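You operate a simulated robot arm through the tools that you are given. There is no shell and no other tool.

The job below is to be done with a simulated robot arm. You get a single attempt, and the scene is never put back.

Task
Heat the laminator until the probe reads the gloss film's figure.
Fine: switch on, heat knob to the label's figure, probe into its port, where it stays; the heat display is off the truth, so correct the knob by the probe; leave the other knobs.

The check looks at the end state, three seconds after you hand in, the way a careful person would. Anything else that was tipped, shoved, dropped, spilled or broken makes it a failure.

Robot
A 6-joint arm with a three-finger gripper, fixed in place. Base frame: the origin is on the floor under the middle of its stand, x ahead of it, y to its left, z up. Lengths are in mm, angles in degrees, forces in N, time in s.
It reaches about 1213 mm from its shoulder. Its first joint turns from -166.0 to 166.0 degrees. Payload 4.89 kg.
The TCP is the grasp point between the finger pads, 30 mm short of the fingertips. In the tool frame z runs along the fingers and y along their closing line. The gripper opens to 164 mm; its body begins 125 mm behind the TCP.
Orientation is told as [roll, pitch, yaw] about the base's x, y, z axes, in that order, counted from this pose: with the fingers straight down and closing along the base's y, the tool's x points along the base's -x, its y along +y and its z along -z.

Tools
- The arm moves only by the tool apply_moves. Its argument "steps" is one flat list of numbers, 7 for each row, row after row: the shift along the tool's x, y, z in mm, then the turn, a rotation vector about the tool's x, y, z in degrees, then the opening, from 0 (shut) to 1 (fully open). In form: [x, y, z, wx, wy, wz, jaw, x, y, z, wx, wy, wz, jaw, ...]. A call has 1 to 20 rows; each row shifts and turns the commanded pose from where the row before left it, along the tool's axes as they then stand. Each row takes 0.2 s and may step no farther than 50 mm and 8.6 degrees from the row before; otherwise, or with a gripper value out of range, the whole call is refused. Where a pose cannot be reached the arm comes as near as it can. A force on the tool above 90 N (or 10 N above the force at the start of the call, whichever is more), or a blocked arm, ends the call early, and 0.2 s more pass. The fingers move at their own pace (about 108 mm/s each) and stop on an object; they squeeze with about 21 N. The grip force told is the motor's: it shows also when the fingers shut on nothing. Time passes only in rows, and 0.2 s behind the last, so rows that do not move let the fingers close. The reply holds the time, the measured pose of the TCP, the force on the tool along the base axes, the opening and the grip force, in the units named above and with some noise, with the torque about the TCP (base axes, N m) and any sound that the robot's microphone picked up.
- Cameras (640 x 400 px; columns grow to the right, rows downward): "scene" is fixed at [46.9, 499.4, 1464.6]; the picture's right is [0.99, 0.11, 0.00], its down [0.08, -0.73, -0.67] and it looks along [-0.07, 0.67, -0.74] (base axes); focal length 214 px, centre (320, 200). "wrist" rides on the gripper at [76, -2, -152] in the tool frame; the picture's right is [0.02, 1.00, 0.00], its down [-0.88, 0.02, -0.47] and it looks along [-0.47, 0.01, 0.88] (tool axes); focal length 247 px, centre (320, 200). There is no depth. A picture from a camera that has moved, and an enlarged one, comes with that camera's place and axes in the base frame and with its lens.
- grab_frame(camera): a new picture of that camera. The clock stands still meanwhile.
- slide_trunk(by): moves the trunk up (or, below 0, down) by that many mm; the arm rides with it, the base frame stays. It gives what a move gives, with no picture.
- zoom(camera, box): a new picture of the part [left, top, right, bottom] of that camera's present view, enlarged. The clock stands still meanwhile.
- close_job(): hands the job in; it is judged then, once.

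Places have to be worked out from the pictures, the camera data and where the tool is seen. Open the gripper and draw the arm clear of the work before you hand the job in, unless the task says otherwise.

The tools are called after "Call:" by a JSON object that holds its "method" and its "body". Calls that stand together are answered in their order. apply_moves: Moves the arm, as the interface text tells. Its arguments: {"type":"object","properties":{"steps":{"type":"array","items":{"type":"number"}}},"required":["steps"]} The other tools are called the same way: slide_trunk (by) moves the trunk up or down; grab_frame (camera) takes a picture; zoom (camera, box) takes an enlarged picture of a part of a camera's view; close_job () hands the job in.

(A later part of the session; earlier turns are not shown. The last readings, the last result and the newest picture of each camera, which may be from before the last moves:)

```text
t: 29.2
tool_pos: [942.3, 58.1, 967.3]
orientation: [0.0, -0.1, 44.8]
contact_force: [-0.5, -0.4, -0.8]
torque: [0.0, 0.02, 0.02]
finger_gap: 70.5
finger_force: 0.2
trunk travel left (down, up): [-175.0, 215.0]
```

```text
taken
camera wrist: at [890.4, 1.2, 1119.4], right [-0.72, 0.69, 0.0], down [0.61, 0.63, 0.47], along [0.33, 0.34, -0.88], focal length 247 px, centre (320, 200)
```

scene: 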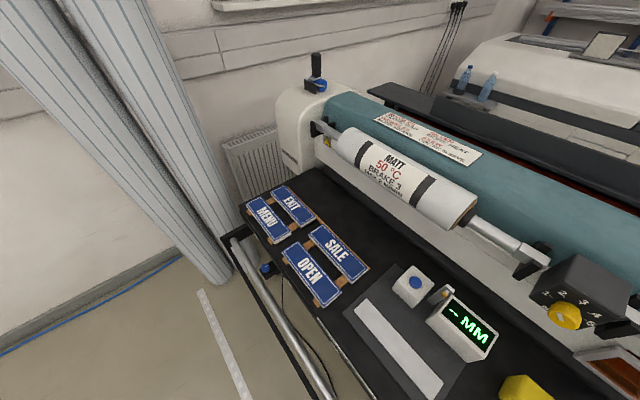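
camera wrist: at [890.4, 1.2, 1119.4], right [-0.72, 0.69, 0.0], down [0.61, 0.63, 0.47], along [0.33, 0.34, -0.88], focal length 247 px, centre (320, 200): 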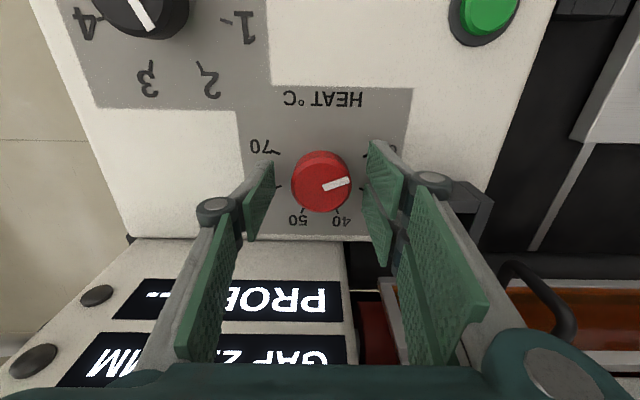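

In position around the knob with no contact. I back the yaw 15° counter-clockwise, grip, and turn 30° clockwise as a first stroke.

Call:
{"method": "apply_moves", "body": {"steps": [0, 0, 0, 0, 0, -7.5, 0.43, 0, 0, 0, 0, 0, -7.5, 0.43, 0, 0, 0, 0, 0, 0, 0.2, 0, 0, 0, 0, 0, 0, 0.0, 0, 0, 0, 0, 0, 0, 0.0]}}

Call:
{"method": "apply_moves", "body": {"steps": [0, 0, 0, 0, 0, 7.5, 0, 0, 0, 0, 0, 0, 7.5, 0, 0, 0, 0, 0, 0, 7.5, 0, 0, 0, 0, 0, 0, 7.5, 0, 0, 0, 0, 0, 0, 0, 0]}}

Call:
{"method": "grab_frame", "body": {"camera": "wrist"}}

```text
t: 30.4
tool_pos: [941.1, 55.9, 968.1]
orientation: [-0.1, -0.1, 59.9]
contact_force: [-17.7, 5.3, -8.3]
torque: [0.23, 0.6, -0.01]
finger_gap: 42.8
finger_force: 44.3
trunk travel left (down, up): [-175.0, 215.0]
```

```text
t: 31.6
tool_pos: [941.1, 55.3, 968.1]
orientation: [0.0, 0.0, 29.8]
contact_force: [-32.2, 5.0, -18.8]
torque: [0.03, 1.01, 0.0]
finger_gap: 42.9
finger_force: 45.2
trunk travel left (down, up): [-175.0, 215.0]
```

```text
taken
camera wrist: at [877.3, 17.0, 1119.7], right [-0.52, 0.86, 0.0], down [0.75, 0.45, 0.47], along [0.41, 0.24, -0.88], focal length 247 px, centre (320, 200)
```

wrist: 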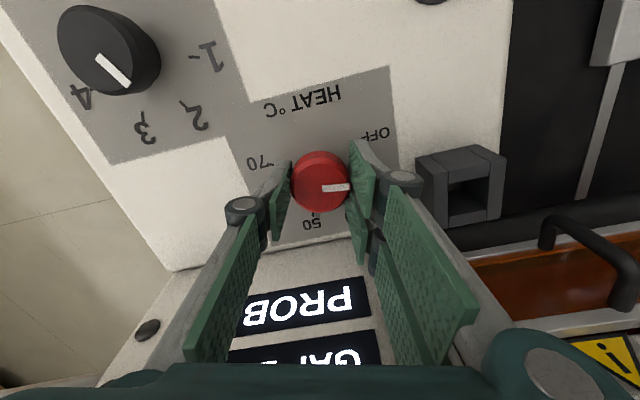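

The knob followed the grip by 30° (pointer now about 30° past OFF), but a ~30 N side load says the true axis is 1–2 mm toward −x of my TCP. I open, shift 2 mm toward −x, swing back 30° and regrip.

Call:
{"method": "apply_moves", "body": {"steps": [0, 0, 0, 0, 0, 0, 0.43, 0, 0, 0, 0, 0, 0, 0.43, 1.6, 1.2, 0, 0, 0, 0, 0.43, 0, 0, 0, 0, 0, -7.5, 0.43, 0, 0, 0, 0, 0, -7.5, 0.43, 0, 0, 0, 0, 0, -7.5, 0.43, 0, 0, 0, 0, 0, -7.5, 0.43, 0, 0, 0, 0, 0, 0, 0.2, 0, 0, 0, 0, 0, 0, 0.0, 0, 0, 0, 0, 0, 0, 0.0]}}

Call:
{"method": "grab_frame", "body": {"camera": "wrist"}}

```text
t: 33.8
tool_pos: [941.9, 57.0, 967.8]
orientation: [-0.1, -0.1, 59.9]
contact_force: [18.8, -9.7, 6.4]
torque: [-0.44, -0.66, 0.0]
finger_gap: 42.7
finger_force: 44.4
trunk travel left (down, up): [-175.0, 215.0]
```

```text
taken
camera wrist: at [905.1, -10.8, 1119.3], right [-0.88, 0.48, 0.0], down [0.42, 0.77, 0.47], along [0.23, 0.41, -0.88], focal length 247 px, centre (320, 200)
```

wrist: 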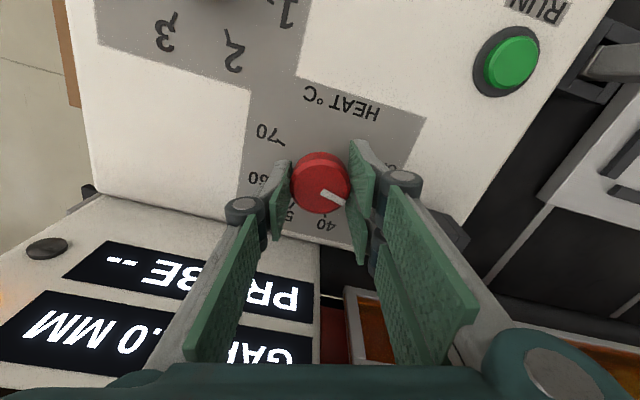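

Overshot slightly: the side load flipped sign at about 20 N, so 1 mm back balances it. I correct by 1 mm while gripping and make the second 30° stroke.

Call:
{"method": "apply_moves", "body": {"steps": [0, -1.0, 0, 0, 0, 0, 0, 0, 0, 0, 0, 0, 7.5, 0, 0, 0, 0, 0, 0, 7.5, 0, 0, 0, 0, 0, 0, 7.5, 0, 0, 0, 0, 0, 0, 7.5, 0, 0, 0, 0, 0, 0, 0, 0]}}

Call:
{"method": "grab_frame", "body": {"camera": "wrist"}}

```text
t: 35.2
tool_pos: [940.6, 55.1, 968.0]
orientation: [0.0, -0.1, 29.8]
contact_force: [-1.5, -5.2, -5.8]
torque: [-0.06, 0.07, -0.01]
finger_gap: 42.8
finger_force: 44.9
trunk travel left (down, up): [-175.0, 215.0]
```

```text
taken
camera wrist: at [876.8, 16.6, 1119.4], right [-0.52, 0.86, 0.0], down [0.75, 0.45, 0.47], along [0.41, 0.24, -0.88], focal length 247 px, centre (320, 200)
```

wrist: 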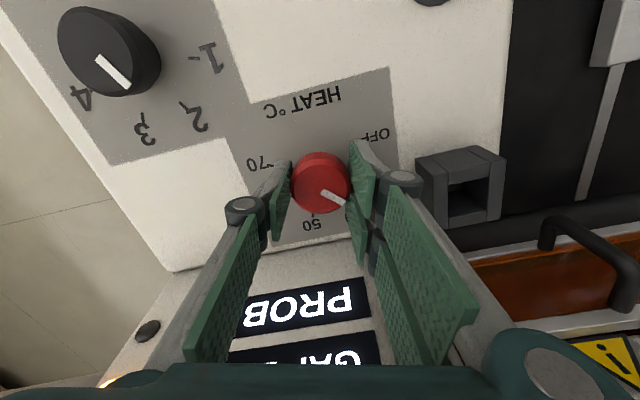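

The second stroke went cleanly with hardly any side load, and an amber lamp seems to have come on. Third 30° stroke now, to bring the pointer to 40.

Call:
{"method": "apply_moves", "body": {"steps": [0, 0, 0, 0, 0, 0, 0.43, 0, 0, 0, 0, 0, 0, 0.43, 0, 0, 0, 0, 0, -7.5, 0.43, 0, 0, 0, 0, 0, -7.5, 0.43, 0, 0, 0, 0, 0, -7.5, 0.43, 0, 0, 0, 0, 0, -7.5, 0.43, 0, 0, 0, 0, 0, 0, 0.2, 0, 0, 0, 0, 0, 0, 0.0, 0, 0, 0, 0, 0, 0, 0.0, 0, 0, 0, 0, 0, 7.5, 0, 0, 0, 0, 0, 0, 7.5, 0, 0, 0, 0, 0, 0, 7.5, 0, 0, 0, 0, 0, 0, 7.5, 0, 0, 0, 0, 0, 0, 0, 0]}}

Call:
{"method": "apply_moves", "body": {"steps": [0, 0, 0, 0, 0, 0, 0.43, 0, 0, 0, 0, 0, 0, 0.43, 0, 0, 0, 0, 0, -7.5, 0.43, 0, 0, 0, 0, 0, -7.5, 0.43]}}

Call:
{"method": "grab_frame", "body": {"camera": "wrist"}}

Call:
{"method": "zoom", "body": {"camera": "wrist", "box": [220, 90, 460, 260]}}

```text
t: 38.2
tool_pos: [940.9, 55.6, 968.1]
orientation: [0.1, -0.1, 29.7]
contact_force: [-10.7, 0.6, -6.7]
torque: [0.12, 0.08, 0.01]
finger_gap: 42.8
finger_force: 45.0
trunk travel left (down, up): [-175.0, 215.0]
```

```text
t: 39.2
tool_pos: [941.4, 55.8, 966.8]
orientation: [0.0, -0.1, 45.0]
contact_force: [0.0, -0.5, -0.1]
torque: [0.02, -0.03, 0.0]
finger_gap: 70.7
finger_force: 0.1
trunk travel left (down, up): [-175.0, 215.0]
```

```text
taken
camera wrist: at [889.4, 0.6, 1119.8], right [-0.72, 0.69, 0.0], down [0.61, 0.64, 0.47], along [0.33, 0.34, -0.88], focal length 247 px, centre (320, 200)
```

wrist: 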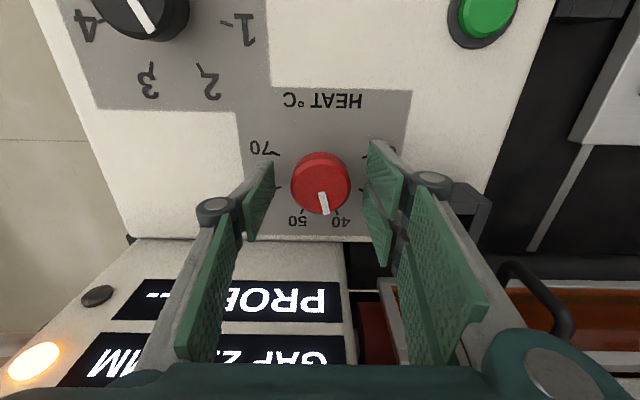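

```text
2.35 times, centred on (340, 175) of wrist
camera zoom: at [889.4, 0.6, 1119.8], right [-0.72, 0.69, 0.0], down [0.61, 0.64, 0.47], along [0.33, 0.34, -0.88], focal length 581 px, centre (273, 259)
```

zoom: 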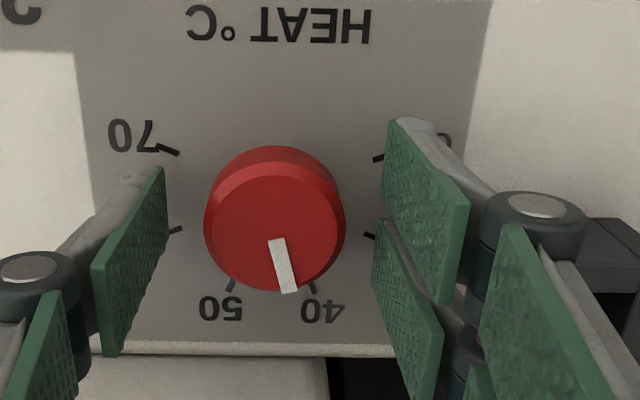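

The pointer is now around 40 (maybe a few degrees past) and the amber heating lamp is lit. I lift straight up clear of the console and view the dial and display.

Call:
{"method": "apply_moves", "body": {"steps": [0, 0, -30, 0, 0, 0, 0.43, 0, 0, -40, 0, 0, 0, 0.43, 0, 0, -40, 0, 0, 0, 0.43, 0, 0, -40, 0, 0, 0, 0.43, 0, 0, -40, 0, 0, 0, 0.43, 0, 0, -42, 0, 0, 0, 0.43, 0, 0, 0, 0, 0, 0, 0.43]}}

Call:
{"method": "grab_frame", "body": {"camera": "wrist"}}

Call:
{"method": "zoom", "body": {"camera": "wrist", "box": [270, 70, 410, 170]}}

Call:
{"method": "zoom", "body": {"camera": "wrist", "box": [180, 150, 360, 270]}}

```text
t: 40.8
tool_pos: [939.1, 56.5, 1201.3]
orientation: [0.1, -0.1, 44.9]
contact_force: [-0.5, -0.6, 0.3]
torque: [0.02, -0.07, -0.02]
finger_gap: 70.4
finger_force: 0.1
trunk travel left (down, up): [-175.0, 215.0]
```

```text
taken
camera wrist: at [888.9, 0.8, 1352.6], right [-0.72, 0.69, 0.0], down [0.61, 0.63, 0.47], along [0.33, 0.34, -0.88], focal length 247 px, centre (320, 200)
```

wrist: 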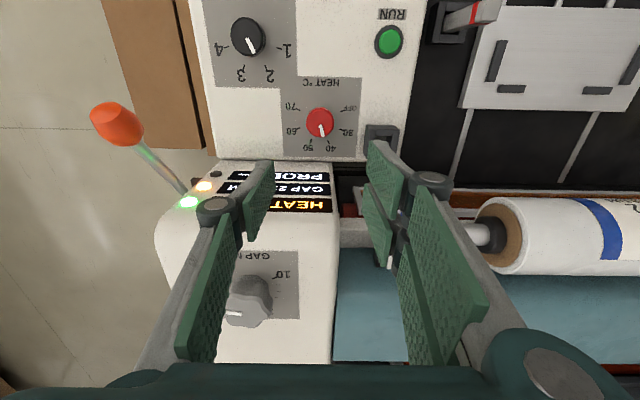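

```text
4.00 times, centred on (340, 120) of wrist
camera zoom: at [888.9, 0.8, 1352.6], right [-0.72, 0.69, 0.0], down [0.61, 0.63, 0.47], along [0.33, 0.34, -0.88], focal length 988 px, centre (240, 520)
```

zoom: 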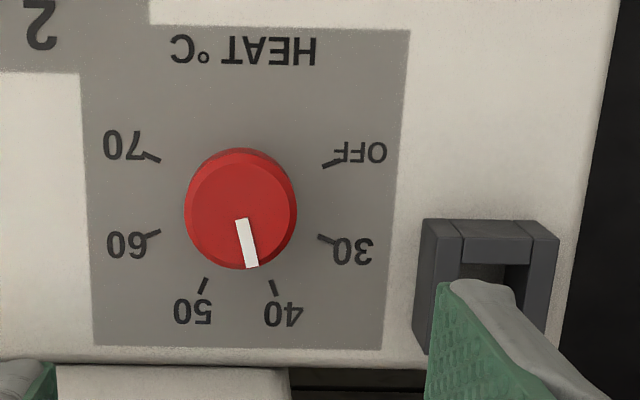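

```text
3.33 times, centred on (270, 210) of wrist
camera zoom: at [888.9, 0.8, 1352.6], right [-0.72, 0.69, 0.0], down [0.61, 0.63, 0.47], along [0.33, 0.34, -0.88], focal length 823 px, centre (487, 167)
```

zoom: 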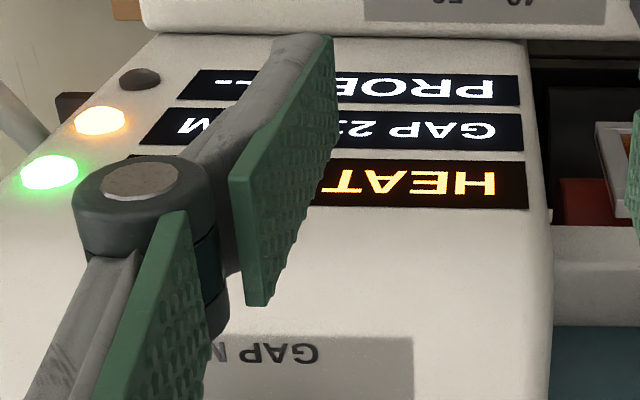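

The pointer sits about 5–7° past 40, close enough until the probe gives the truth. Now I move above the probe in its holster on the table for a closer look.

Call:
{"method": "apply_moves", "body": {"steps": [22.9, 32.7, 8.3, 0, 0, 0, 1, 22.9, 32.7, 8.3, 0, 0, 0, 1, 22.9, 32.7, 8.3, 0, 0, 0, 1, 22.9, 32.7, 8.3, 0, 0, 0, 1, 22.9, 32.7, 8.3, 0, 0, 0, 1, 22.9, 32.7, 8.3, 0, 0, 0, 1, 0, 0, 0, 0, 0, 0, 1]}}

Call:
{"method": "grab_frame", "body": {"camera": "wrist"}}

Call:
{"method": "zoom", "body": {"camera": "wrist", "box": [250, 90, 390, 190]}}

```text
t: 42.4
tool_pos: [704.2, 98.7, 1150.5]
orientation: [0.1, 0.0, 44.9]
contact_force: [-0.9, -1.0, -0.9]
torque: [0.06, -0.09, -0.01]
finger_gap: 164.1
finger_force: 0.1
trunk travel left (down, up): [-175.0, 215.0]
```

```text
taken
camera wrist: at [653.0, 43.4, 1302.2], right [-0.72, 0.69, 0.0], down [0.61, 0.63, 0.47], along [0.33, 0.34, -0.88], focal length 247 px, centre (320, 200)
```

wrist: 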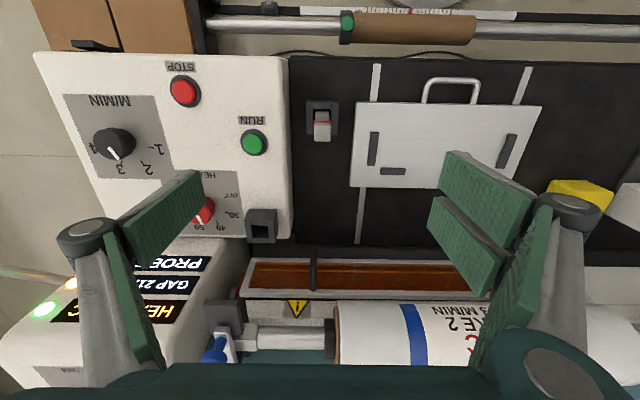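

```text
4.00 times, centred on (320, 140) of wrist
camera zoom: at [653.0, 43.4, 1302.2], right [-0.72, 0.69, 0.0], down [0.61, 0.63, 0.47], along [0.33, 0.34, -0.88], focal length 988 px, centre (320, 440)
```

zoom: 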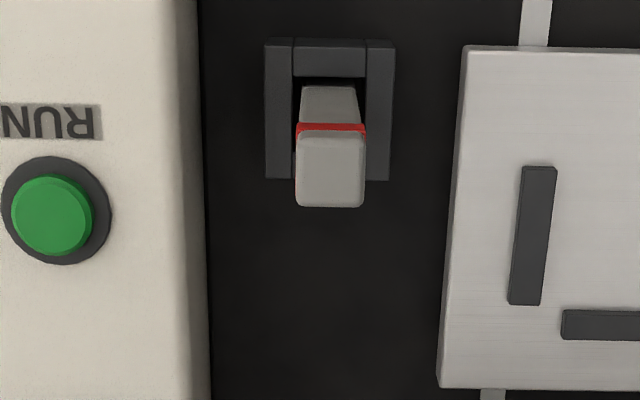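

Call:
{"method": "zoom", "body": {"camera": "wrist", "box": [225, 190, 305, 250]}}

Call:
{"method": "zoom", "body": {"camera": "wrist", "box": [295, 90, 355, 150]}}

```text
6.67 times, centred on (265, 220) of wrist
camera zoom: at [653.0, 43.4, 1302.2], right [-0.72, 0.69, 0.0], down [0.61, 0.63, 0.47], along [0.33, 0.34, -0.88], focal length 1646 px, centre (687, 67)
```

zoom: 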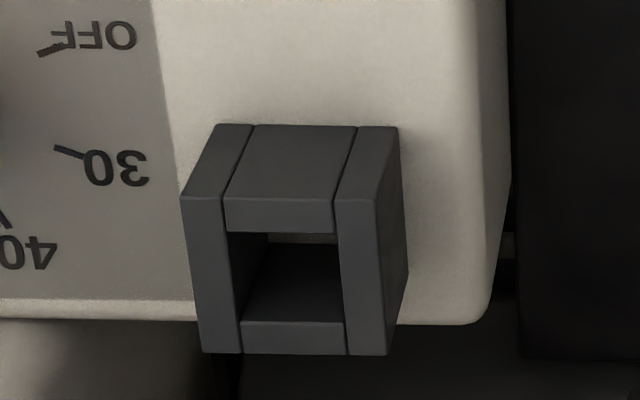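

```text
6.67 times, centred on (325, 120) of wrist
camera zoom: at [653.0, 43.4, 1302.2], right [-0.72, 0.69, 0.0], down [0.61, 0.63, 0.47], along [0.33, 0.34, -0.88], focal length 1646 px, centre (287, 733)
```

zoom: 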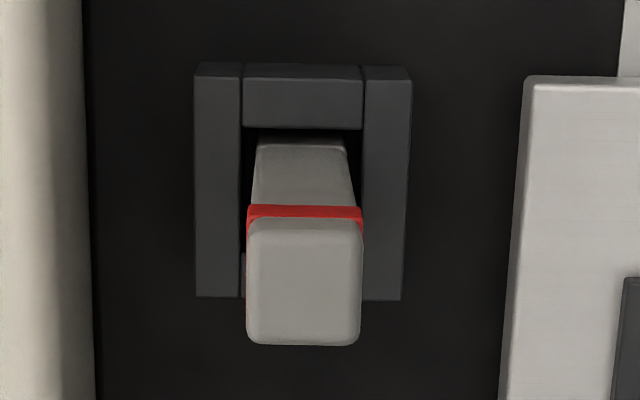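

The probe is about 21 mm square, upright, its top near (701, 98, 989); the holster and port share the same square-tube shape (~28–30 mm bore). Before picking, I hover over the port to fix its position precisely.

Call:
{"method": "apply_moves", "body": {"steps": [0, 0, -30, 0, 0, 0, 1, -32.8, -19.5, 0, 0, 0, 0, 1, -32.8, -19.5, 0, 0, 0, 0, 1, -32.8, -19.5, 0, 0, 0, 0, 1, -32.8, -19.5, 0, 0, 0, 0, 1, -32.8, -19.5, 0, 0, 0, 0, 1, 0, 0, 0, 0, 0, 0, 1, 0, 0, 0, 0, 0, 0, 1]}}

Call:
{"method": "grab_frame", "body": {"camera": "wrist"}}

Call:
{"method": "zoom", "body": {"camera": "wrist", "box": [280, 90, 380, 170]}}

Call:
{"method": "zoom", "body": {"camera": "wrist", "box": [140, 150, 340, 290]}}

```text
t: 44.2
tool_pos: [889.7, 146.1, 1180.0]
orientation: [0.0, -0.2, 44.9]
contact_force: [0.5, -0.5, -0.7]
torque: [-0.04, 0.13, -0.04]
finger_gap: 164.0
finger_force: 0.0
trunk travel left (down, up): [-175.0, 215.0]
```

```text
taken
camera wrist: at [838.7, 90.3, 1331.6], right [-0.72, 0.69, 0.0], down [0.61, 0.63, 0.47], along [0.33, 0.34, -0.88], focal length 247 px, centre (320, 200)
```

wrist: 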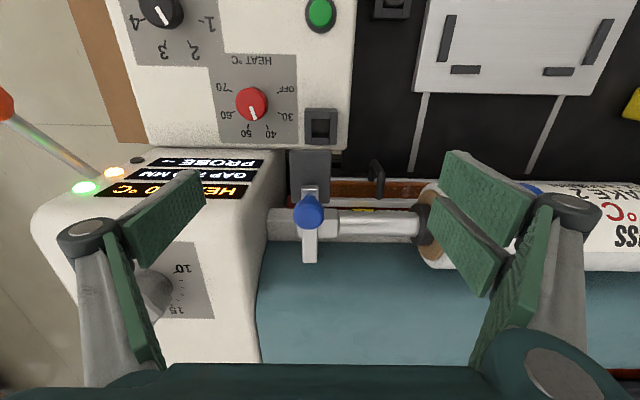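

```text
5.00 times, centred on (330, 130) of wrist
camera zoom: at [838.7, 90.3, 1331.6], right [-0.72, 0.69, 0.0], down [0.61, 0.63, 0.47], along [0.33, 0.34, -0.88], focal length 1235 px, centre (270, 550)
```

zoom: 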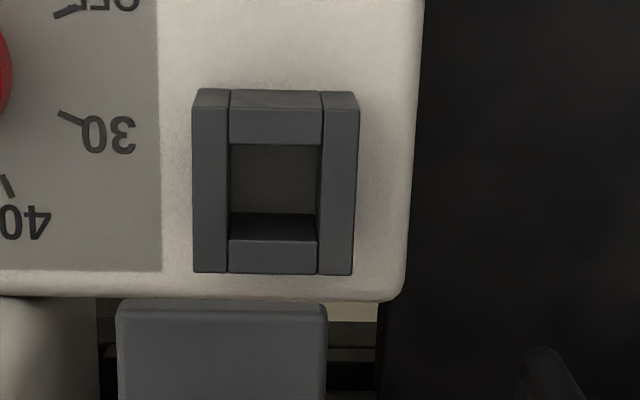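

```text
2.86 times, centred on (240, 220) of wrist
camera zoom: at [838.7, 90.3, 1331.6], right [-0.72, 0.69, 0.0], down [0.61, 0.63, 0.47], along [0.33, 0.34, -0.88], focal length 706 px, centre (549, 143)
```

zoom: 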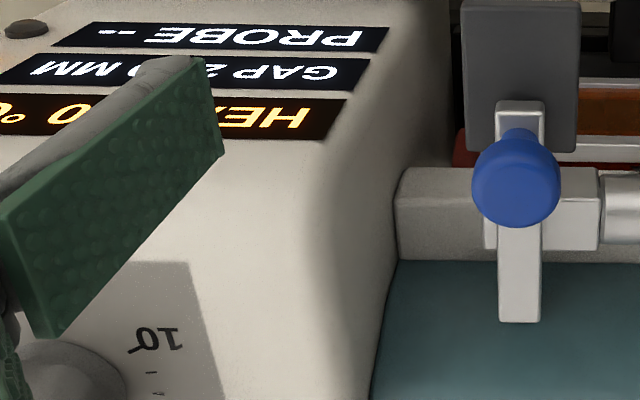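

Port rim centre is now fixed at about (892.9, 147.5, 964), bore ~26.5 mm, floor at ~931. The probe stands on the table from z≈888 to 989 (≈100 mm). I return above the probe at TCP z≈1080 with fingers narrowed, and check alignment.

Call:
{"method": "apply_moves", "body": {"steps": [33.4, 19.8, 0, 0, 0, 0, 0.6, 33.4, 19.8, 0, 0, 0, 0, 0.43, 33.4, 19.8, 0, 0, 0, 0, 0.43, 33.4, 19.8, 0, 0, 0, 0, 0.43, 33.4, 19.8, 0, 0, 0, 0, 0.43, 0, 0, 35, 0, 0, 0, 0.43, 0, 0, 35, 0, 0, 0, 0.43, 0, 0, 35, 0, 0, 0, 0.43, 0, 0, 0, 0, 0, 0, 0.43, 0, 0, 0, 0, 0, 0, 0.43]}}

Call:
{"method": "grab_frame", "body": {"camera": "wrist"}}

Call:
{"method": "zoom", "body": {"camera": "wrist", "box": [240, 80, 400, 200]}}

```text
t: 46.4
tool_pos: [701.5, 97.3, 1073.9]
orientation: [0.0, -0.1, 45.0]
contact_force: [0.2, 1.0, 0.4]
torque: [-0.02, 0.05, -0.02]
finger_gap: 70.8
finger_force: 0.0
trunk travel left (down, up): [-175.0, 215.0]
```

```text
taken
camera wrist: at [650.4, 42.0, 1225.8], right [-0.72, 0.69, 0.0], down [0.61, 0.63, 0.47], along [0.33, 0.34, -0.88], focal length 247 px, centre (320, 200)
```

wrist: 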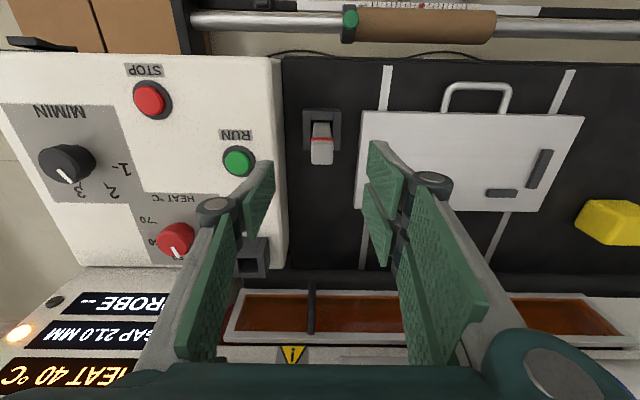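

```text
3.33 times, centred on (320, 140) of wrist
camera zoom: at [650.4, 42.0, 1225.8], right [-0.72, 0.69, 0.0], down [0.61, 0.63, 0.47], along [0.33, 0.34, -0.88], focal length 823 px, centre (320, 400)
```

zoom: 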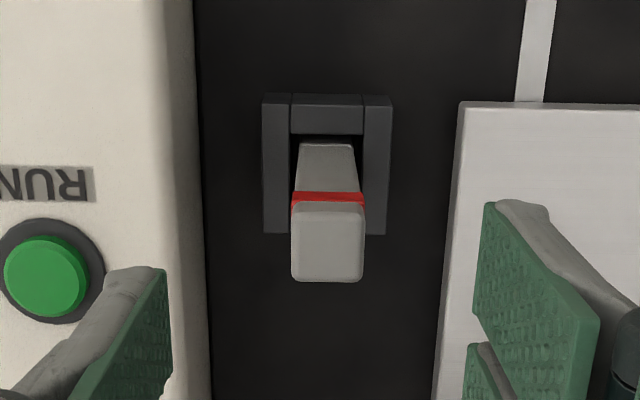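

The HEAT display already reads 40 °C while the probe is still unread. The probe is about 1.5 mm toward +y and a little toward −h of my axis; I correct and go down to TCP z≈970, keeping the tips above the holster rim.

Call:
{"method": "apply_moves", "body": {"steps": [1.5, 1.5, 30, 0, 0, 0, 0.43, 0, 0, 30, 0, 0, 0, 0.43, 0, 0, 20, 0, 0, 0, 0.43, 0, 0, 12, 0, 0, 0, 0.43, 0, 0, 12, 0, 0, 0, 0.43, 0, 0, 0, 0, 0, 0, 0.43]}}

Call:
{"method": "grab_frame", "body": {"camera": "wrist"}}

Call:
{"method": "zoom", "body": {"camera": "wrist", "box": [240, 120, 400, 260]}}

```text
t: 47.8
tool_pos: [699.6, 96.8, 969.8]
orientation: [0.0, 0.0, 44.9]
contact_force: [0.3, 0.6, 0.5]
torque: [0.0, 0.01, -0.02]
finger_gap: 70.4
finger_force: 0.0
trunk travel left (down, up): [-175.0, 215.0]
```

```text
taken
camera wrist: at [648.2, 42.3, 1122.4], right [-0.72, 0.69, 0.0], down [0.61, 0.63, 0.47], along [0.33, 0.34, -0.88], focal length 247 px, centre (320, 200)
```

wrist: 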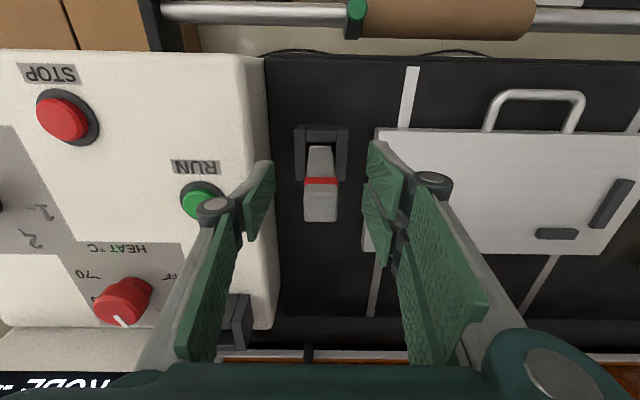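

```text
2.86 times, centred on (320, 190) of wrist
camera zoom: at [648.2, 42.3, 1122.4], right [-0.72, 0.69, 0.0], down [0.61, 0.63, 0.47], along [0.33, 0.34, -0.88], focal length 706 px, centre (320, 229)
```

zoom: 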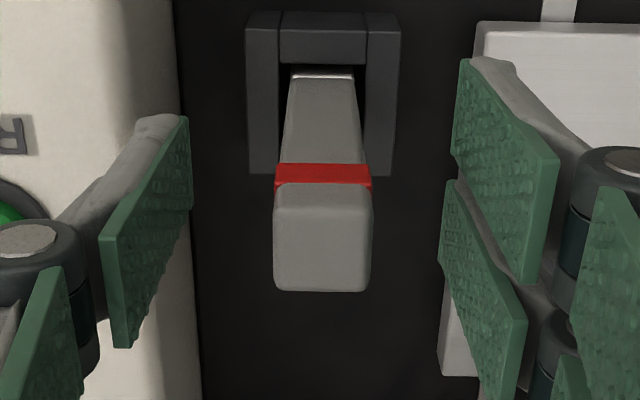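

The probe stands centred between the pads in y and about 2.5 mm toward tool +x; I shift 2 mm and close on it.

Call:
{"method": "apply_moves", "body": {"steps": [2, 0, 0, 0, 0, 0, 0.43, 0, 0, 0, 0, 0, 0, 0.25, 0, 0, 0, 0, 0, 0, 0.0, 0, 0, 0, 0, 0, 0, 0.0, 0, 0, 0, 0, 0, 0, 0.0]}}

Call:
{"method": "zoom", "body": {"camera": "wrist", "box": [240, 120, 400, 260]}}

```text
t: 49.0
tool_pos: [697.6, 95.5, 970.2]
orientation: [-0.1, -0.1, 44.9]
contact_force: [-1.4, 0.0, 0.6]
torque: [-0.07, 0.04, 0.0]
finger_gap: 21.5
finger_force: 21.1
trunk travel left (down, up): [-175.0, 215.0]
```

```text
2.86 times, centred on (320, 190) of wrist
camera zoom: at [646.6, 40.7, 1122.5], right [-0.72, 0.69, 0.0], down [0.61, 0.63, 0.47], along [0.33, 0.34, -0.88], focal length 706 px, centre (320, 229)
```

zoom: 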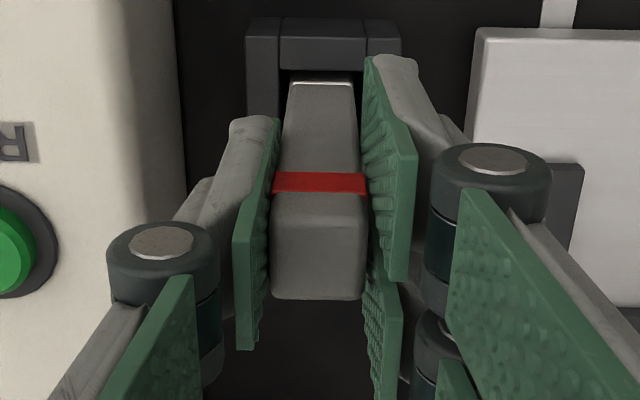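

The probe is gripped squarely, but re-checking earlier views shows a grey plate (front edge ≈ h 728 at z≈1100) and a blue-knobbed lever overhanging the port, so a straight-down insertion would strike them. I release the probe, still in its holster, and look at the port from the front before choosing a tilted grip.

Call:
{"method": "apply_moves", "body": {"steps": [0, 0, 0, 0, 0, 0, 0.43, 0, 0, 0, 0, 0, 0, 0.43, 0, 0, 0, 0, 0, 0, 0.43, 0, 0, -30, 0, 0, 0, 0.43, 0, 0, -45, 0, 0, 0, 0.43, 0, 0, -45, 0, 0, 0, 0.43, -8.3, -33.8, 0, 0, 0, 0, 0.43, -8.3, -33.8, 0, 0, 0, 0, 0.43, -8.3, -33.8, 0, 0, 0, 0, 0.43, 0, 0, 0, 0, -7.5, 0, 0.7, 0, 0, 0, 0, -7.5, 0, 1, 0, 0, 0, 0, -7.5, 0, 1, 0, 0, 0, 0, -7.5, 0, 1, 0, 0, 0, 0, -7.5, 0, 1, 0, 0, 0, 0, -7.5, 0, 1, 0, 0, 0, 0, -7.5, 0, 1, 0, 0, 0, 0, -7.5, 0, 1, 0, 0, 0, 0, 0, 0, 1]}}

Call:
{"method": "grab_frame", "body": {"camera": "wrist"}}

Call:
{"method": "zoom", "body": {"camera": "wrist", "box": [220, 100, 440, 260]}}

```text
t: 52.8
tool_pos: [787.2, 41.8, 1090.4]
orientation: [0.1, -60.2, 44.9]
contact_force: [0.9, 0.1, -0.3]
torque: [-0.01, 0.03, 0.0]
finger_gap: 164.2
finger_force: 0.1
trunk travel left (down, up): [-175.0, 215.0]
```

```text
taken
camera wrist: at [669.8, -80.0, 1099.4], right [-0.71, 0.7, -0.02], down [0.01, 0.03, 1.0], along [0.7, 0.71, -0.03], focal length 247 px, centre (320, 200)
```

wrist: 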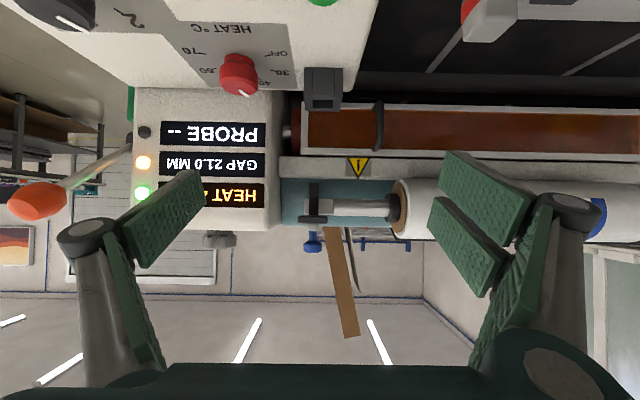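

```text
2.50 times, centred on (330, 180) of wrist
camera zoom: at [669.8, -80.0, 1099.4], right [-0.71, 0.7, -0.02], down [0.01, 0.03, 1.0], along [0.7, 0.71, -0.03], focal length 617 px, centre (295, 250)
```

zoom: 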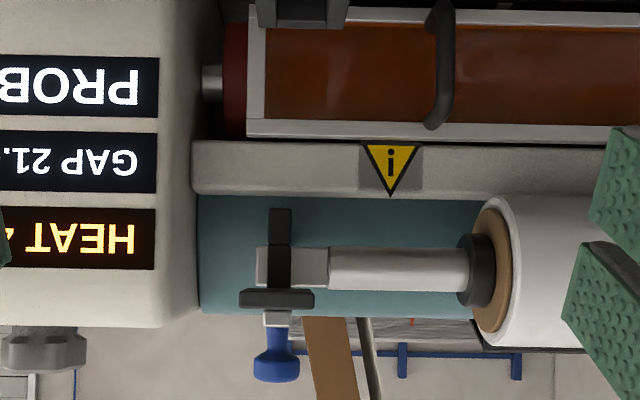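

Seen from the front, the plate's underside is at z≈1109 with its front edge about 14 mm ahead of the port axis, so the probe must be carried with the tool tilted ~60°, palm toward the robot. I go to a pre-grasp in front of the holster at this tilt, fingers at 70 mm.

Call:
{"method": "apply_moves", "body": {"steps": [21, 25.2, -21.4, 0, 0, 0, 0.6, 21, 25.2, -21.4, 0, 0, 0, 0.43, 21, 25.2, -21.4, 0, 0, 0, 0.43, 21, 25.2, -21.4, 0, 0, 0, 0.43, 37.7, 0, 21.75, 0, 0, 0, 0.43, 0, 0, 0, 0, 0, 0, 0.43]}}

Call:
{"method": "grab_frame", "body": {"camera": "wrist"}}

```text
t: 54.2
tool_pos: [634.3, 31.3, 1017.2]
orientation: [-0.1, -60.0, 45.0]
contact_force: [-0.3, 0.9, 0.4]
torque: [-0.05, -0.04, -0.04]
finger_gap: 70.5
finger_force: 0.0
trunk travel left (down, up): [-175.0, 215.0]
```

```text
taken
camera wrist: at [516.6, -90.1, 1026.8], right [-0.71, 0.7, -0.02], down [0.01, 0.03, 1.0], along [0.7, 0.71, -0.03], focal length 247 px, centre (320, 200)
```

wrist: 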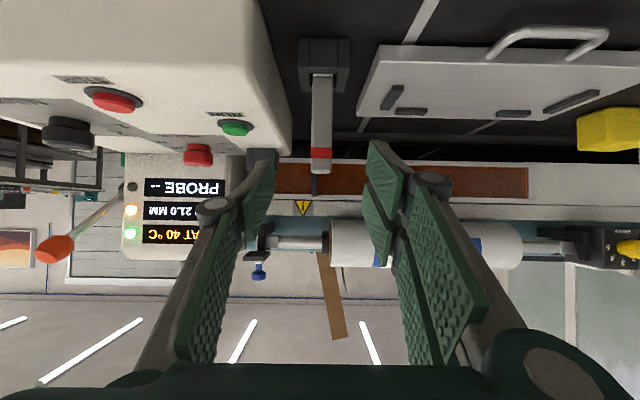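

Call:
{"method": "zoom", "body": {"camera": "wrist", "box": [270, 20, 410, 190]}}

```text
2.35 times, centred on (340, 105) of wrist
camera zoom: at [516.6, -90.1, 1026.8], right [-0.71, 0.7, -0.02], down [0.01, 0.03, 1.0], along [0.7, 0.71, -0.03], focal length 581 px, centre (273, 424)
```

zoom: 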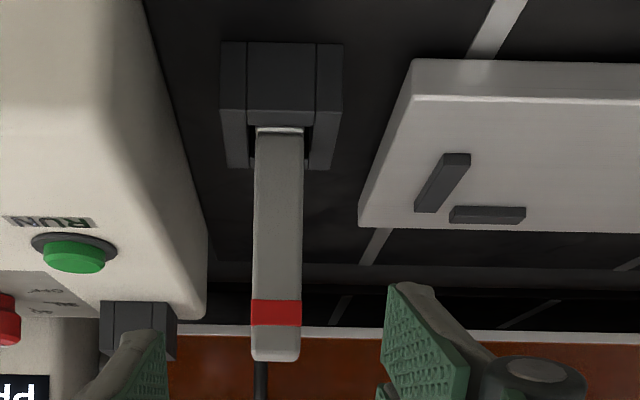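

The front view shows the holster rim is lower (z≈890, table ≈860), so the probe is ≈130 mm long, and the console's edge stands about 37 mm to its right-hand side. I narrow the jaws to ~49 mm, bias 4 mm away from the console, go down to z≈958, and slide forward so the pads straddle the probe.

Call:
{"method": "apply_moves", "body": {"steps": [25.5, 2, 14.75, 0, 0, 0, 0.3, 25.5, 2, 14.75, 0, 0, 0, 0.3, -9.75, 0, 16.9, 0, 0, 0, 0.3, -9.75, 0, 16.9, 0, 0, 0, 0.3, 0, 0, 0, 0, 0, 0, 0.3]}}

Call:
{"method": "grab_frame", "body": {"camera": "wrist"}}

Call:
{"method": "zoom", "body": {"camera": "wrist", "box": [220, 60, 420, 240]}}

```text
t: 55.4
tool_pos: [666.6, 58.0, 992.8]
orientation: [0.1, -60.2, 44.8]
contact_force: [0.8, 0.1, -0.9]
torque: [0.04, 0.0, 0.05]
finger_gap: 49.2
finger_force: 0.0
out of reach, approached as far as the arm can: row 1, 2
trunk travel left (down, up): [-175.0, 215.0]
```

```text
taken
camera wrist: at [549.1, -62.9, 1003.0], right [-0.71, 0.7, -0.02], down [0.01, 0.03, 1.0], along [0.7, 0.71, -0.03], focal length 247 px, centre (320, 200)
```

wrist: 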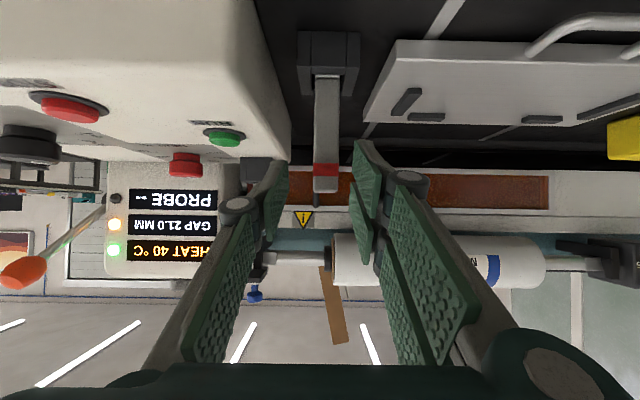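

```text
2.22 times, centred on (320, 150) of wrist
camera zoom: at [549.1, -62.9, 1003.0], right [-0.71, 0.7, -0.02], down [0.01, 0.03, 1.0], along [0.7, 0.71, -0.03], focal length 549 px, centre (320, 311)
```

zoom: 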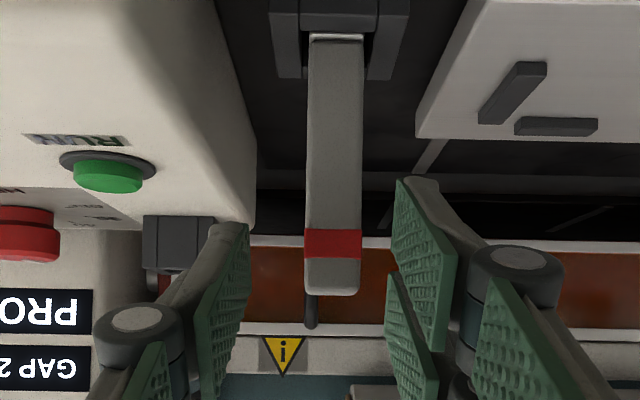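

The arm couldn't go that low so close in (it stopped at z≈993 and drifted 4 mm sideways), so I correct sideways by 8 mm, move forward over the probe at this height, and try lowering there.

Call:
{"method": "apply_moves", "body": {"steps": [0, 8, 0, 0, 0, 0, 0.3, -9, 0, 15.6, 0, 0, 0, 0.3, -9, 0, 15.6, 0, 0, 0, 0.3, 0, 0, 0, 0, 0, 0, 0.3]}}

Call:
{"method": "zoom", "body": {"camera": "wrist", "box": [220, 60, 420, 240]}}

```text
t: 56.4
tool_pos: [685.7, 90.5, 993.9]
orientation: [0.0, -60.1, 44.9]
contact_force: [-0.2, -0.9, 0.1]
torque: [0.02, -0.02, 0.05]
finger_gap: 49.3
finger_force: 0.0
trunk travel left (down, up): [-175.0, 215.0]
```

```text
2.22 times, centred on (320, 150) of wrist
camera zoom: at [568.3, -31.5, 1002.9], right [-0.71, 0.7, -0.02], down [0.01, 0.03, 1.0], along [0.7, 0.71, -0.03], focal length 549 px, centre (320, 311)
```

zoom: 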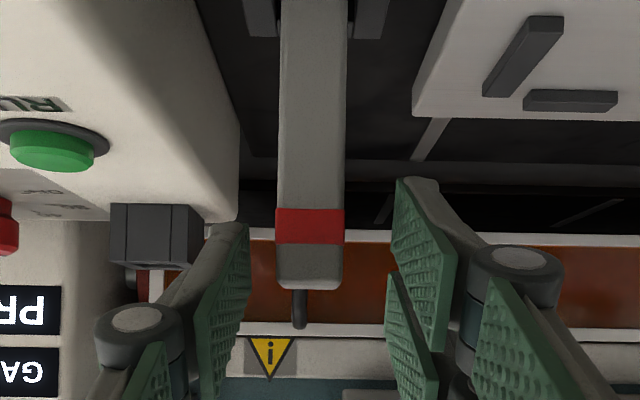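

The probe now lies between the pads, about 3 mm to the thumb side as intended; its axis is 14–15 mm ahead of the TCP. I lower 35 mm.

Call:
{"method": "apply_moves", "body": {"steps": [10.4, 0, 6, 0, 0, 0, 0.3, 10.4, 0, 6, 0, 0, 0, 0.3, 9.5, 0, 5.5, 0, 0, 0, 0.3, 0, 0, 0, 0, 0, 0, 0.3]}}

Call:
{"method": "zoom", "body": {"camera": "wrist", "box": [220, 60, 420, 240]}}

```text
t: 57.4
tool_pos: [694.5, 89.1, 975.6]
orientation: [0.0, -59.9, 44.9]
contact_force: [0.5, -0.2, -0.4]
torque: [0.02, -0.02, -0.02]
finger_gap: 49.3
finger_force: 0.0
out of reach, approached as far as the arm can: row 2, 3
trunk travel left (down, up): [-175.0, 215.0]
```

```text
2.22 times, centred on (320, 150) of wrist
camera zoom: at [577.1, -33.4, 986.0], right [-0.71, 0.7, -0.02], down [0.01, 0.04, 1.0], along [0.7, 0.71, -0.03], focal length 549 px, centre (320, 311)
```

zoom: 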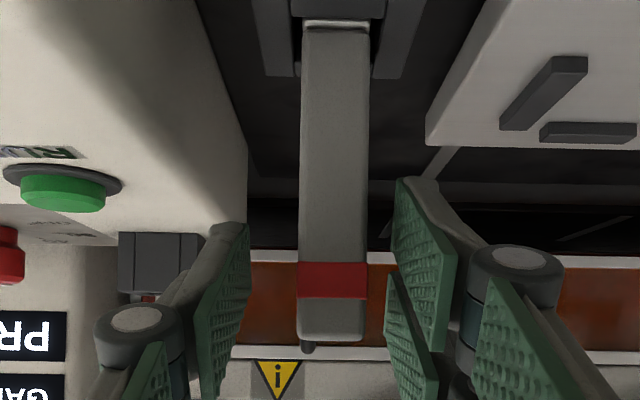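

The arm is folded too tightly to get lower here, so I raise the tool 84 mm above the probe, re-align, and will use the trunk to bring the whole arm down.

Call:
{"method": "apply_moves", "body": {"steps": [-36.4, 0, -21, 0, 0, 0, 0.3, -36.4, 0, -21, 0, 0, 0, 0.3, 2.8, 6, -4.85, 0, 0, 0, 0.3, 0, 0, 0, 0, 0, 0, 0.3]}}

Call:
{"method": "slide_trunk", "body": {"by": -50}}

Call:
{"method": "zoom", "body": {"camera": "wrist", "box": [220, 20, 420, 200]}}

```text
t: 58.4
tool_pos: [685.0, 88.7, 1061.2]
orientation: [0.0, -60.2, 44.9]
contact_force: [-0.8, 0.0, 0.1]
torque: [-0.09, -0.07, -0.06]
finger_gap: 49.0
finger_force: 0.0
trunk travel left (down, up): [-175.0, 215.0]
```

```text
t: 59.3
tool_pos: [685.2, 87.7, 1010.5]
orientation: [0.0, -60.1, 45.0]
contact_force: [0.3, 0.4, 0.2]
torque: [-0.02, 0.01, 0.01]
finger_gap: 49.0
finger_force: 0.1
trunk travel left (down, up): [-125.0, 265.0]
```

```text
2.22 times, centred on (320, 110) of wrist
camera zoom: at [568.2, -33.1, 1020.4], right [-0.71, 0.7, -0.02], down [0.01, 0.03, 1.0], along [0.7, 0.71, -0.03], focal length 549 px, centre (320, 400)
```

zoom: 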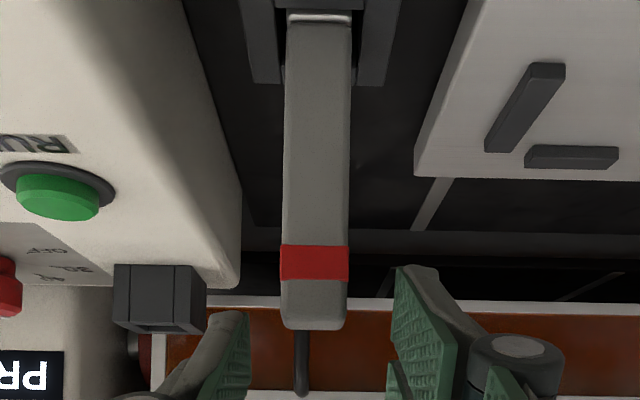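

Aligned with the probe about 1.8 mm to the thumb side. I narrow the jaws to ~36 mm to keep off the console's edge, then lower the trunk another 50 mm.

Call:
{"method": "apply_moves", "body": {"steps": [0, 0, 0, 0, 0, 0, 0.22, 0, 0, 0, 0, 0, 0, 0.22]}}

Call:
{"method": "slide_trunk", "body": {"by": -30}}

Call:
{"method": "zoom", "body": {"camera": "wrist", "box": [220, 60, 420, 240]}}

```text
t: 59.9
tool_pos: [685.6, 88.5, 1010.9]
orientation: [0.0, -60.1, 44.9]
contact_force: [0.3, 0.5, -0.4]
torque: [0.01, 0.01, 0.01]
finger_gap: 36.1
finger_force: 0.1
trunk travel left (down, up): [-125.0, 265.0]
```

```text
t: 60.6
tool_pos: [686.2, 88.7, 981.2]
orientation: [0.0, -60.1, 45.0]
contact_force: [0.9, 0.1, 0.8]
torque: [-0.03, 0.03, 0.01]
finger_gap: 36.1
finger_force: 0.0
trunk travel left (down, up): [-95.0, 295.0]
```

```text
2.22 times, centred on (320, 150) of wrist
camera zoom: at [568.2, -33.1, 990.3], right [-0.71, 0.7, -0.02], down [0.01, 0.03, 1.0], along [0.7, 0.71, -0.03], focal length 549 px, centre (320, 311)
```

zoom: 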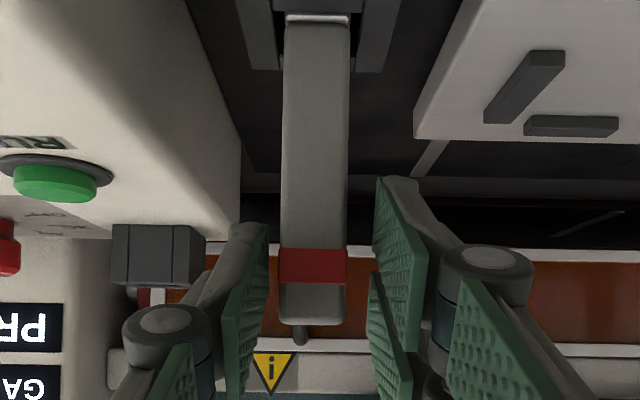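

Clear on both sides; I lower the trunk the last 21 mm to TCP z≈960.

Call:
{"method": "slide_trunk", "body": {"by": -21}}

Call:
{"method": "zoom", "body": {"camera": "wrist", "box": [220, 60, 420, 240]}}

```text
t: 61.3
tool_pos: [685.5, 88.1, 959.8]
orientation: [0.1, -60.1, 45.0]
contact_force: [-0.3, -0.4, -0.3]
torque: [-0.05, 0.03, 0.02]
finger_gap: 36.1
finger_force: 0.1
trunk travel left (down, up): [-74.0, 316.0]
```

```text
2.22 times, centred on (320, 150) of wrist
camera zoom: at [568.2, -33.1, 969.3], right [-0.71, 0.7, -0.02], down [0.01, 0.03, 1.0], along [0.7, 0.71, -0.03], focal length 549 px, centre (320, 311)
```

zoom: 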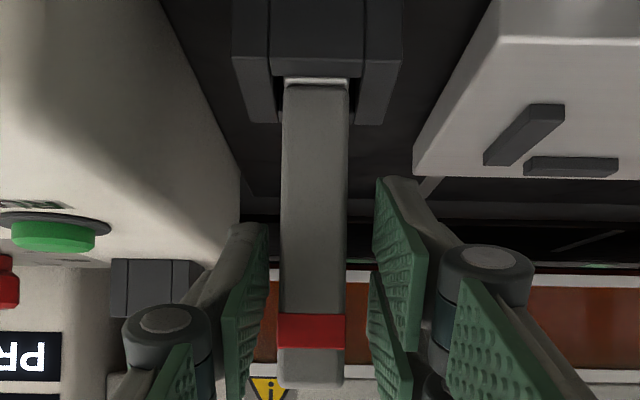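

Probe top reads z≈988, between the pads. I shift 1.8 mm to centre on it and close.

Call:
{"method": "apply_moves", "body": {"steps": [0, -1.8, 0, 0, 0, 0, 0.2, 0, 0, 0, 0, 0, 0, 0.1, 0, 0, 0, 0, 0, 0, 0, 0, 0, 0, 0, 0, 0, 0, 0, 0, 0, 0, 0, 0, 0]}}

Call:
{"method": "zoom", "body": {"camera": "wrist", "box": [220, 60, 420, 240]}}

```text
t: 62.5
tool_pos: [687.1, 86.9, 959.4]
orientation: [-0.1, -60.0, 44.8]
contact_force: [0.8, -0.2, -0.2]
torque: [-0.02, 0.0, -0.03]
finger_gap: 21.8
finger_force: 21.0
trunk travel left (down, up): [-74.0, 316.0]
```

```text
2.22 times, centred on (320, 150) of wrist
camera zoom: at [569.7, -34.4, 969.2], right [-0.71, 0.7, -0.02], down [0.01, 0.03, 1.0], along [0.7, 0.71, -0.03], focal length 549 px, centre (320, 311)
```

zoom: 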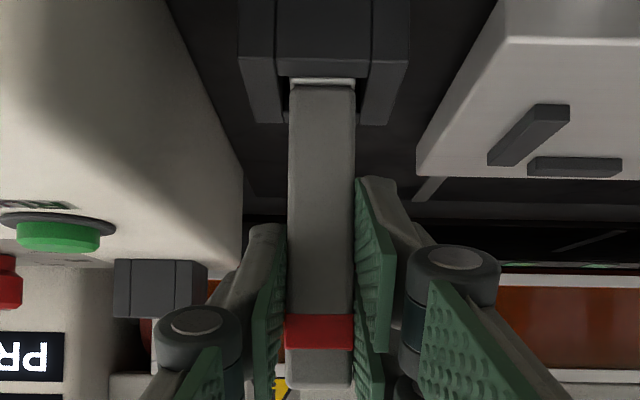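

Gripped (21.8 mm) with no side load. I lift straight up 40 mm and check.

Call:
{"method": "apply_moves", "body": {"steps": [-8.66, 0, -5, 0, 0, 0, 0, -8.66, 0, -5, 0, 0, 0, 0, -8.66, 0, -5, 0, 0, 0, 0, -8.66, 0, -5, 0, 0, 0, 0, 0, 0, 0, 0, 0, 0, 0]}}

Call:
{"method": "zoom", "body": {"camera": "wrist", "box": [220, 20, 420, 200]}}

```text
t: 63.7
tool_pos: [687.3, 87.9, 1000.4]
orientation: [0.0, -60.1, 44.9]
contact_force: [0.0, 0.1, -1.5]
torque: [0.0, -0.01, 0.0]
finger_gap: 21.7
finger_force: 20.4
trunk travel left (down, up): [-74.0, 316.0]
```

```text
2.22 times, centred on (320, 110) of wrist
camera zoom: at [570.3, -34.3, 1009.0], right [-0.71, 0.7, -0.02], down [0.01, 0.03, 1.0], along [0.7, 0.71, -0.03], focal length 549 px, centre (320, 400)
```

zoom: 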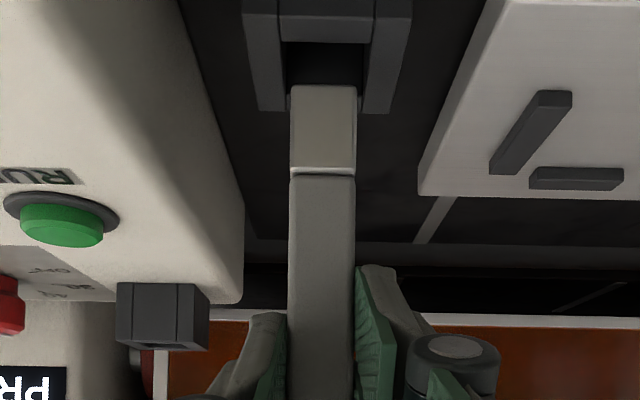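

The whole probe is seen now: metal tip below, bottom about 98 mm under the TCP and its axis about 16 mm ahead of it; length ≈127 mm. I raise it to clear the port rim and bring it to about 80 mm in front of the port, in line with it.

Call:
{"method": "apply_moves", "body": {"steps": [-30.3, 0, -17.5, 0, 0, 0, 0, -30.3, 0, -17.5, 0, 0, 0, 0, -11.5, -25.8, 19.9, 0, 0, 0, 0, -11.5, -25.8, 19.9, 0, 0, 0, 0, -11.5, -25.8, 19.9, 0, 0, 0, 0, -11.5, -25.8, 19.9, 0, 0, 0, 0, 0, 0, 0, 0, 0, 0, 0]}}

Call:
{"method": "grab_frame", "body": {"camera": "wrist"}}

Call:
{"method": "zoom", "body": {"camera": "wrist", "box": [240, 10, 400, 150]}}

```text
t: 65.3
tool_pos: [825.9, 79.0, 1070.7]
orientation: [0.0, -60.1, 44.9]
contact_force: [1.1, -0.7, -1.3]
torque: [-0.03, 0.05, -0.01]
finger_gap: 21.6
finger_force: 21.0
trunk travel left (down, up): [-74.0, 316.0]
```

```text
taken
camera wrist: at [707.9, -42.4, 1079.9], right [-0.71, 0.7, -0.02], down [0.01, 0.03, 1.0], along [0.7, 0.71, -0.03], focal length 247 px, centre (320, 200)
```

wrist: 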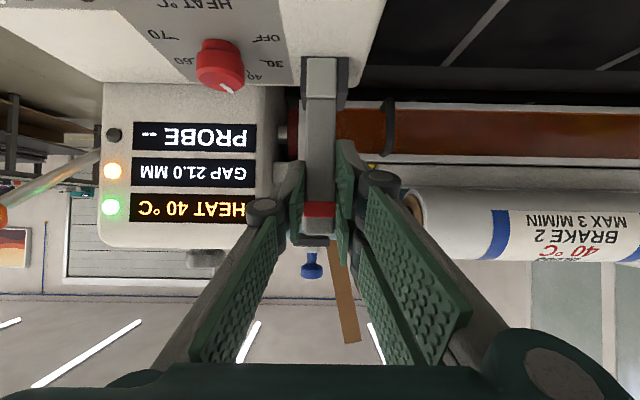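

```text
2.86 times, centred on (320, 80) of wrist
camera zoom: at [707.9, -42.4, 1079.9], right [-0.71, 0.7, -0.02], down [0.01, 0.03, 1.0], along [0.7, 0.71, -0.03], focal length 706 px, centre (320, 543)
```

zoom: 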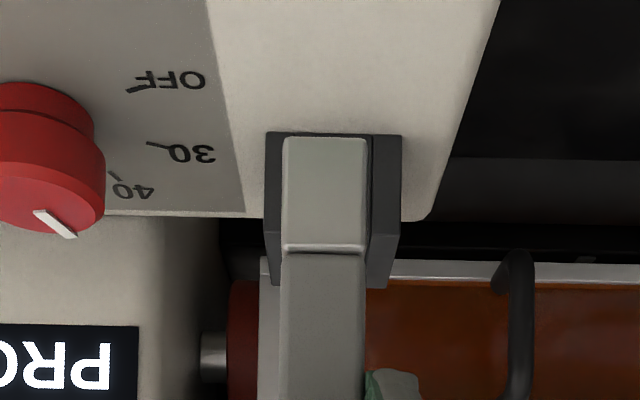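

Relative to the port's front face, the probe needs about 3 mm toward +y; its bottom is ≈7 mm above the rim. I shift 3 mm, drop 3 mm and move forward 50 mm, then re-check.

Call:
{"method": "apply_moves", "body": {"steps": [2.6, 3, 1.5, 0, 0, 0, 0, -12.5, 0, 21.65, 0, 0, 0, 0, -12.5, 0, 21.65, 0, 0, 0, 0, 0, 0, 0, 0, 0, 0, 0]}}

Call:
{"method": "grab_frame", "body": {"camera": "wrist"}}

Call:
{"method": "zoom", "body": {"camera": "wrist", "box": [270, 20, 370, 100]}}

```text
t: 66.3
tool_pos: [857.6, 116.5, 1068.2]
orientation: [0.0, -60.1, 44.9]
contact_force: [-0.8, -0.1, -1.0]
torque: [0.02, 0.02, -0.01]
finger_gap: 21.7
finger_force: 20.8
trunk travel left (down, up): [-74.0, 316.0]
```

```text
taken
camera wrist: at [740.0, -4.8, 1076.6], right [-0.71, 0.7, -0.02], down [0.01, 0.03, 1.0], along [0.7, 0.71, -0.03], focal length 247 px, centre (320, 200)
```

wrist: 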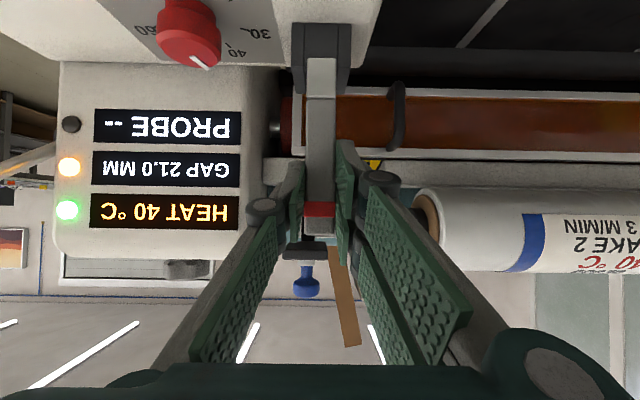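

```text
5.00 times, centred on (320, 60) of wrist
camera zoom: at [740.0, -4.8, 1076.6], right [-0.71, 0.7, -0.02], down [0.01, 0.03, 1.0], along [0.7, 0.71, -0.03], focal length 1235 px, centre (320, 900)
```

zoom: 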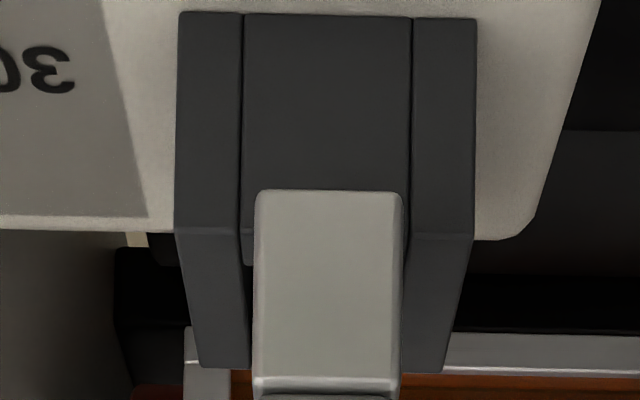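

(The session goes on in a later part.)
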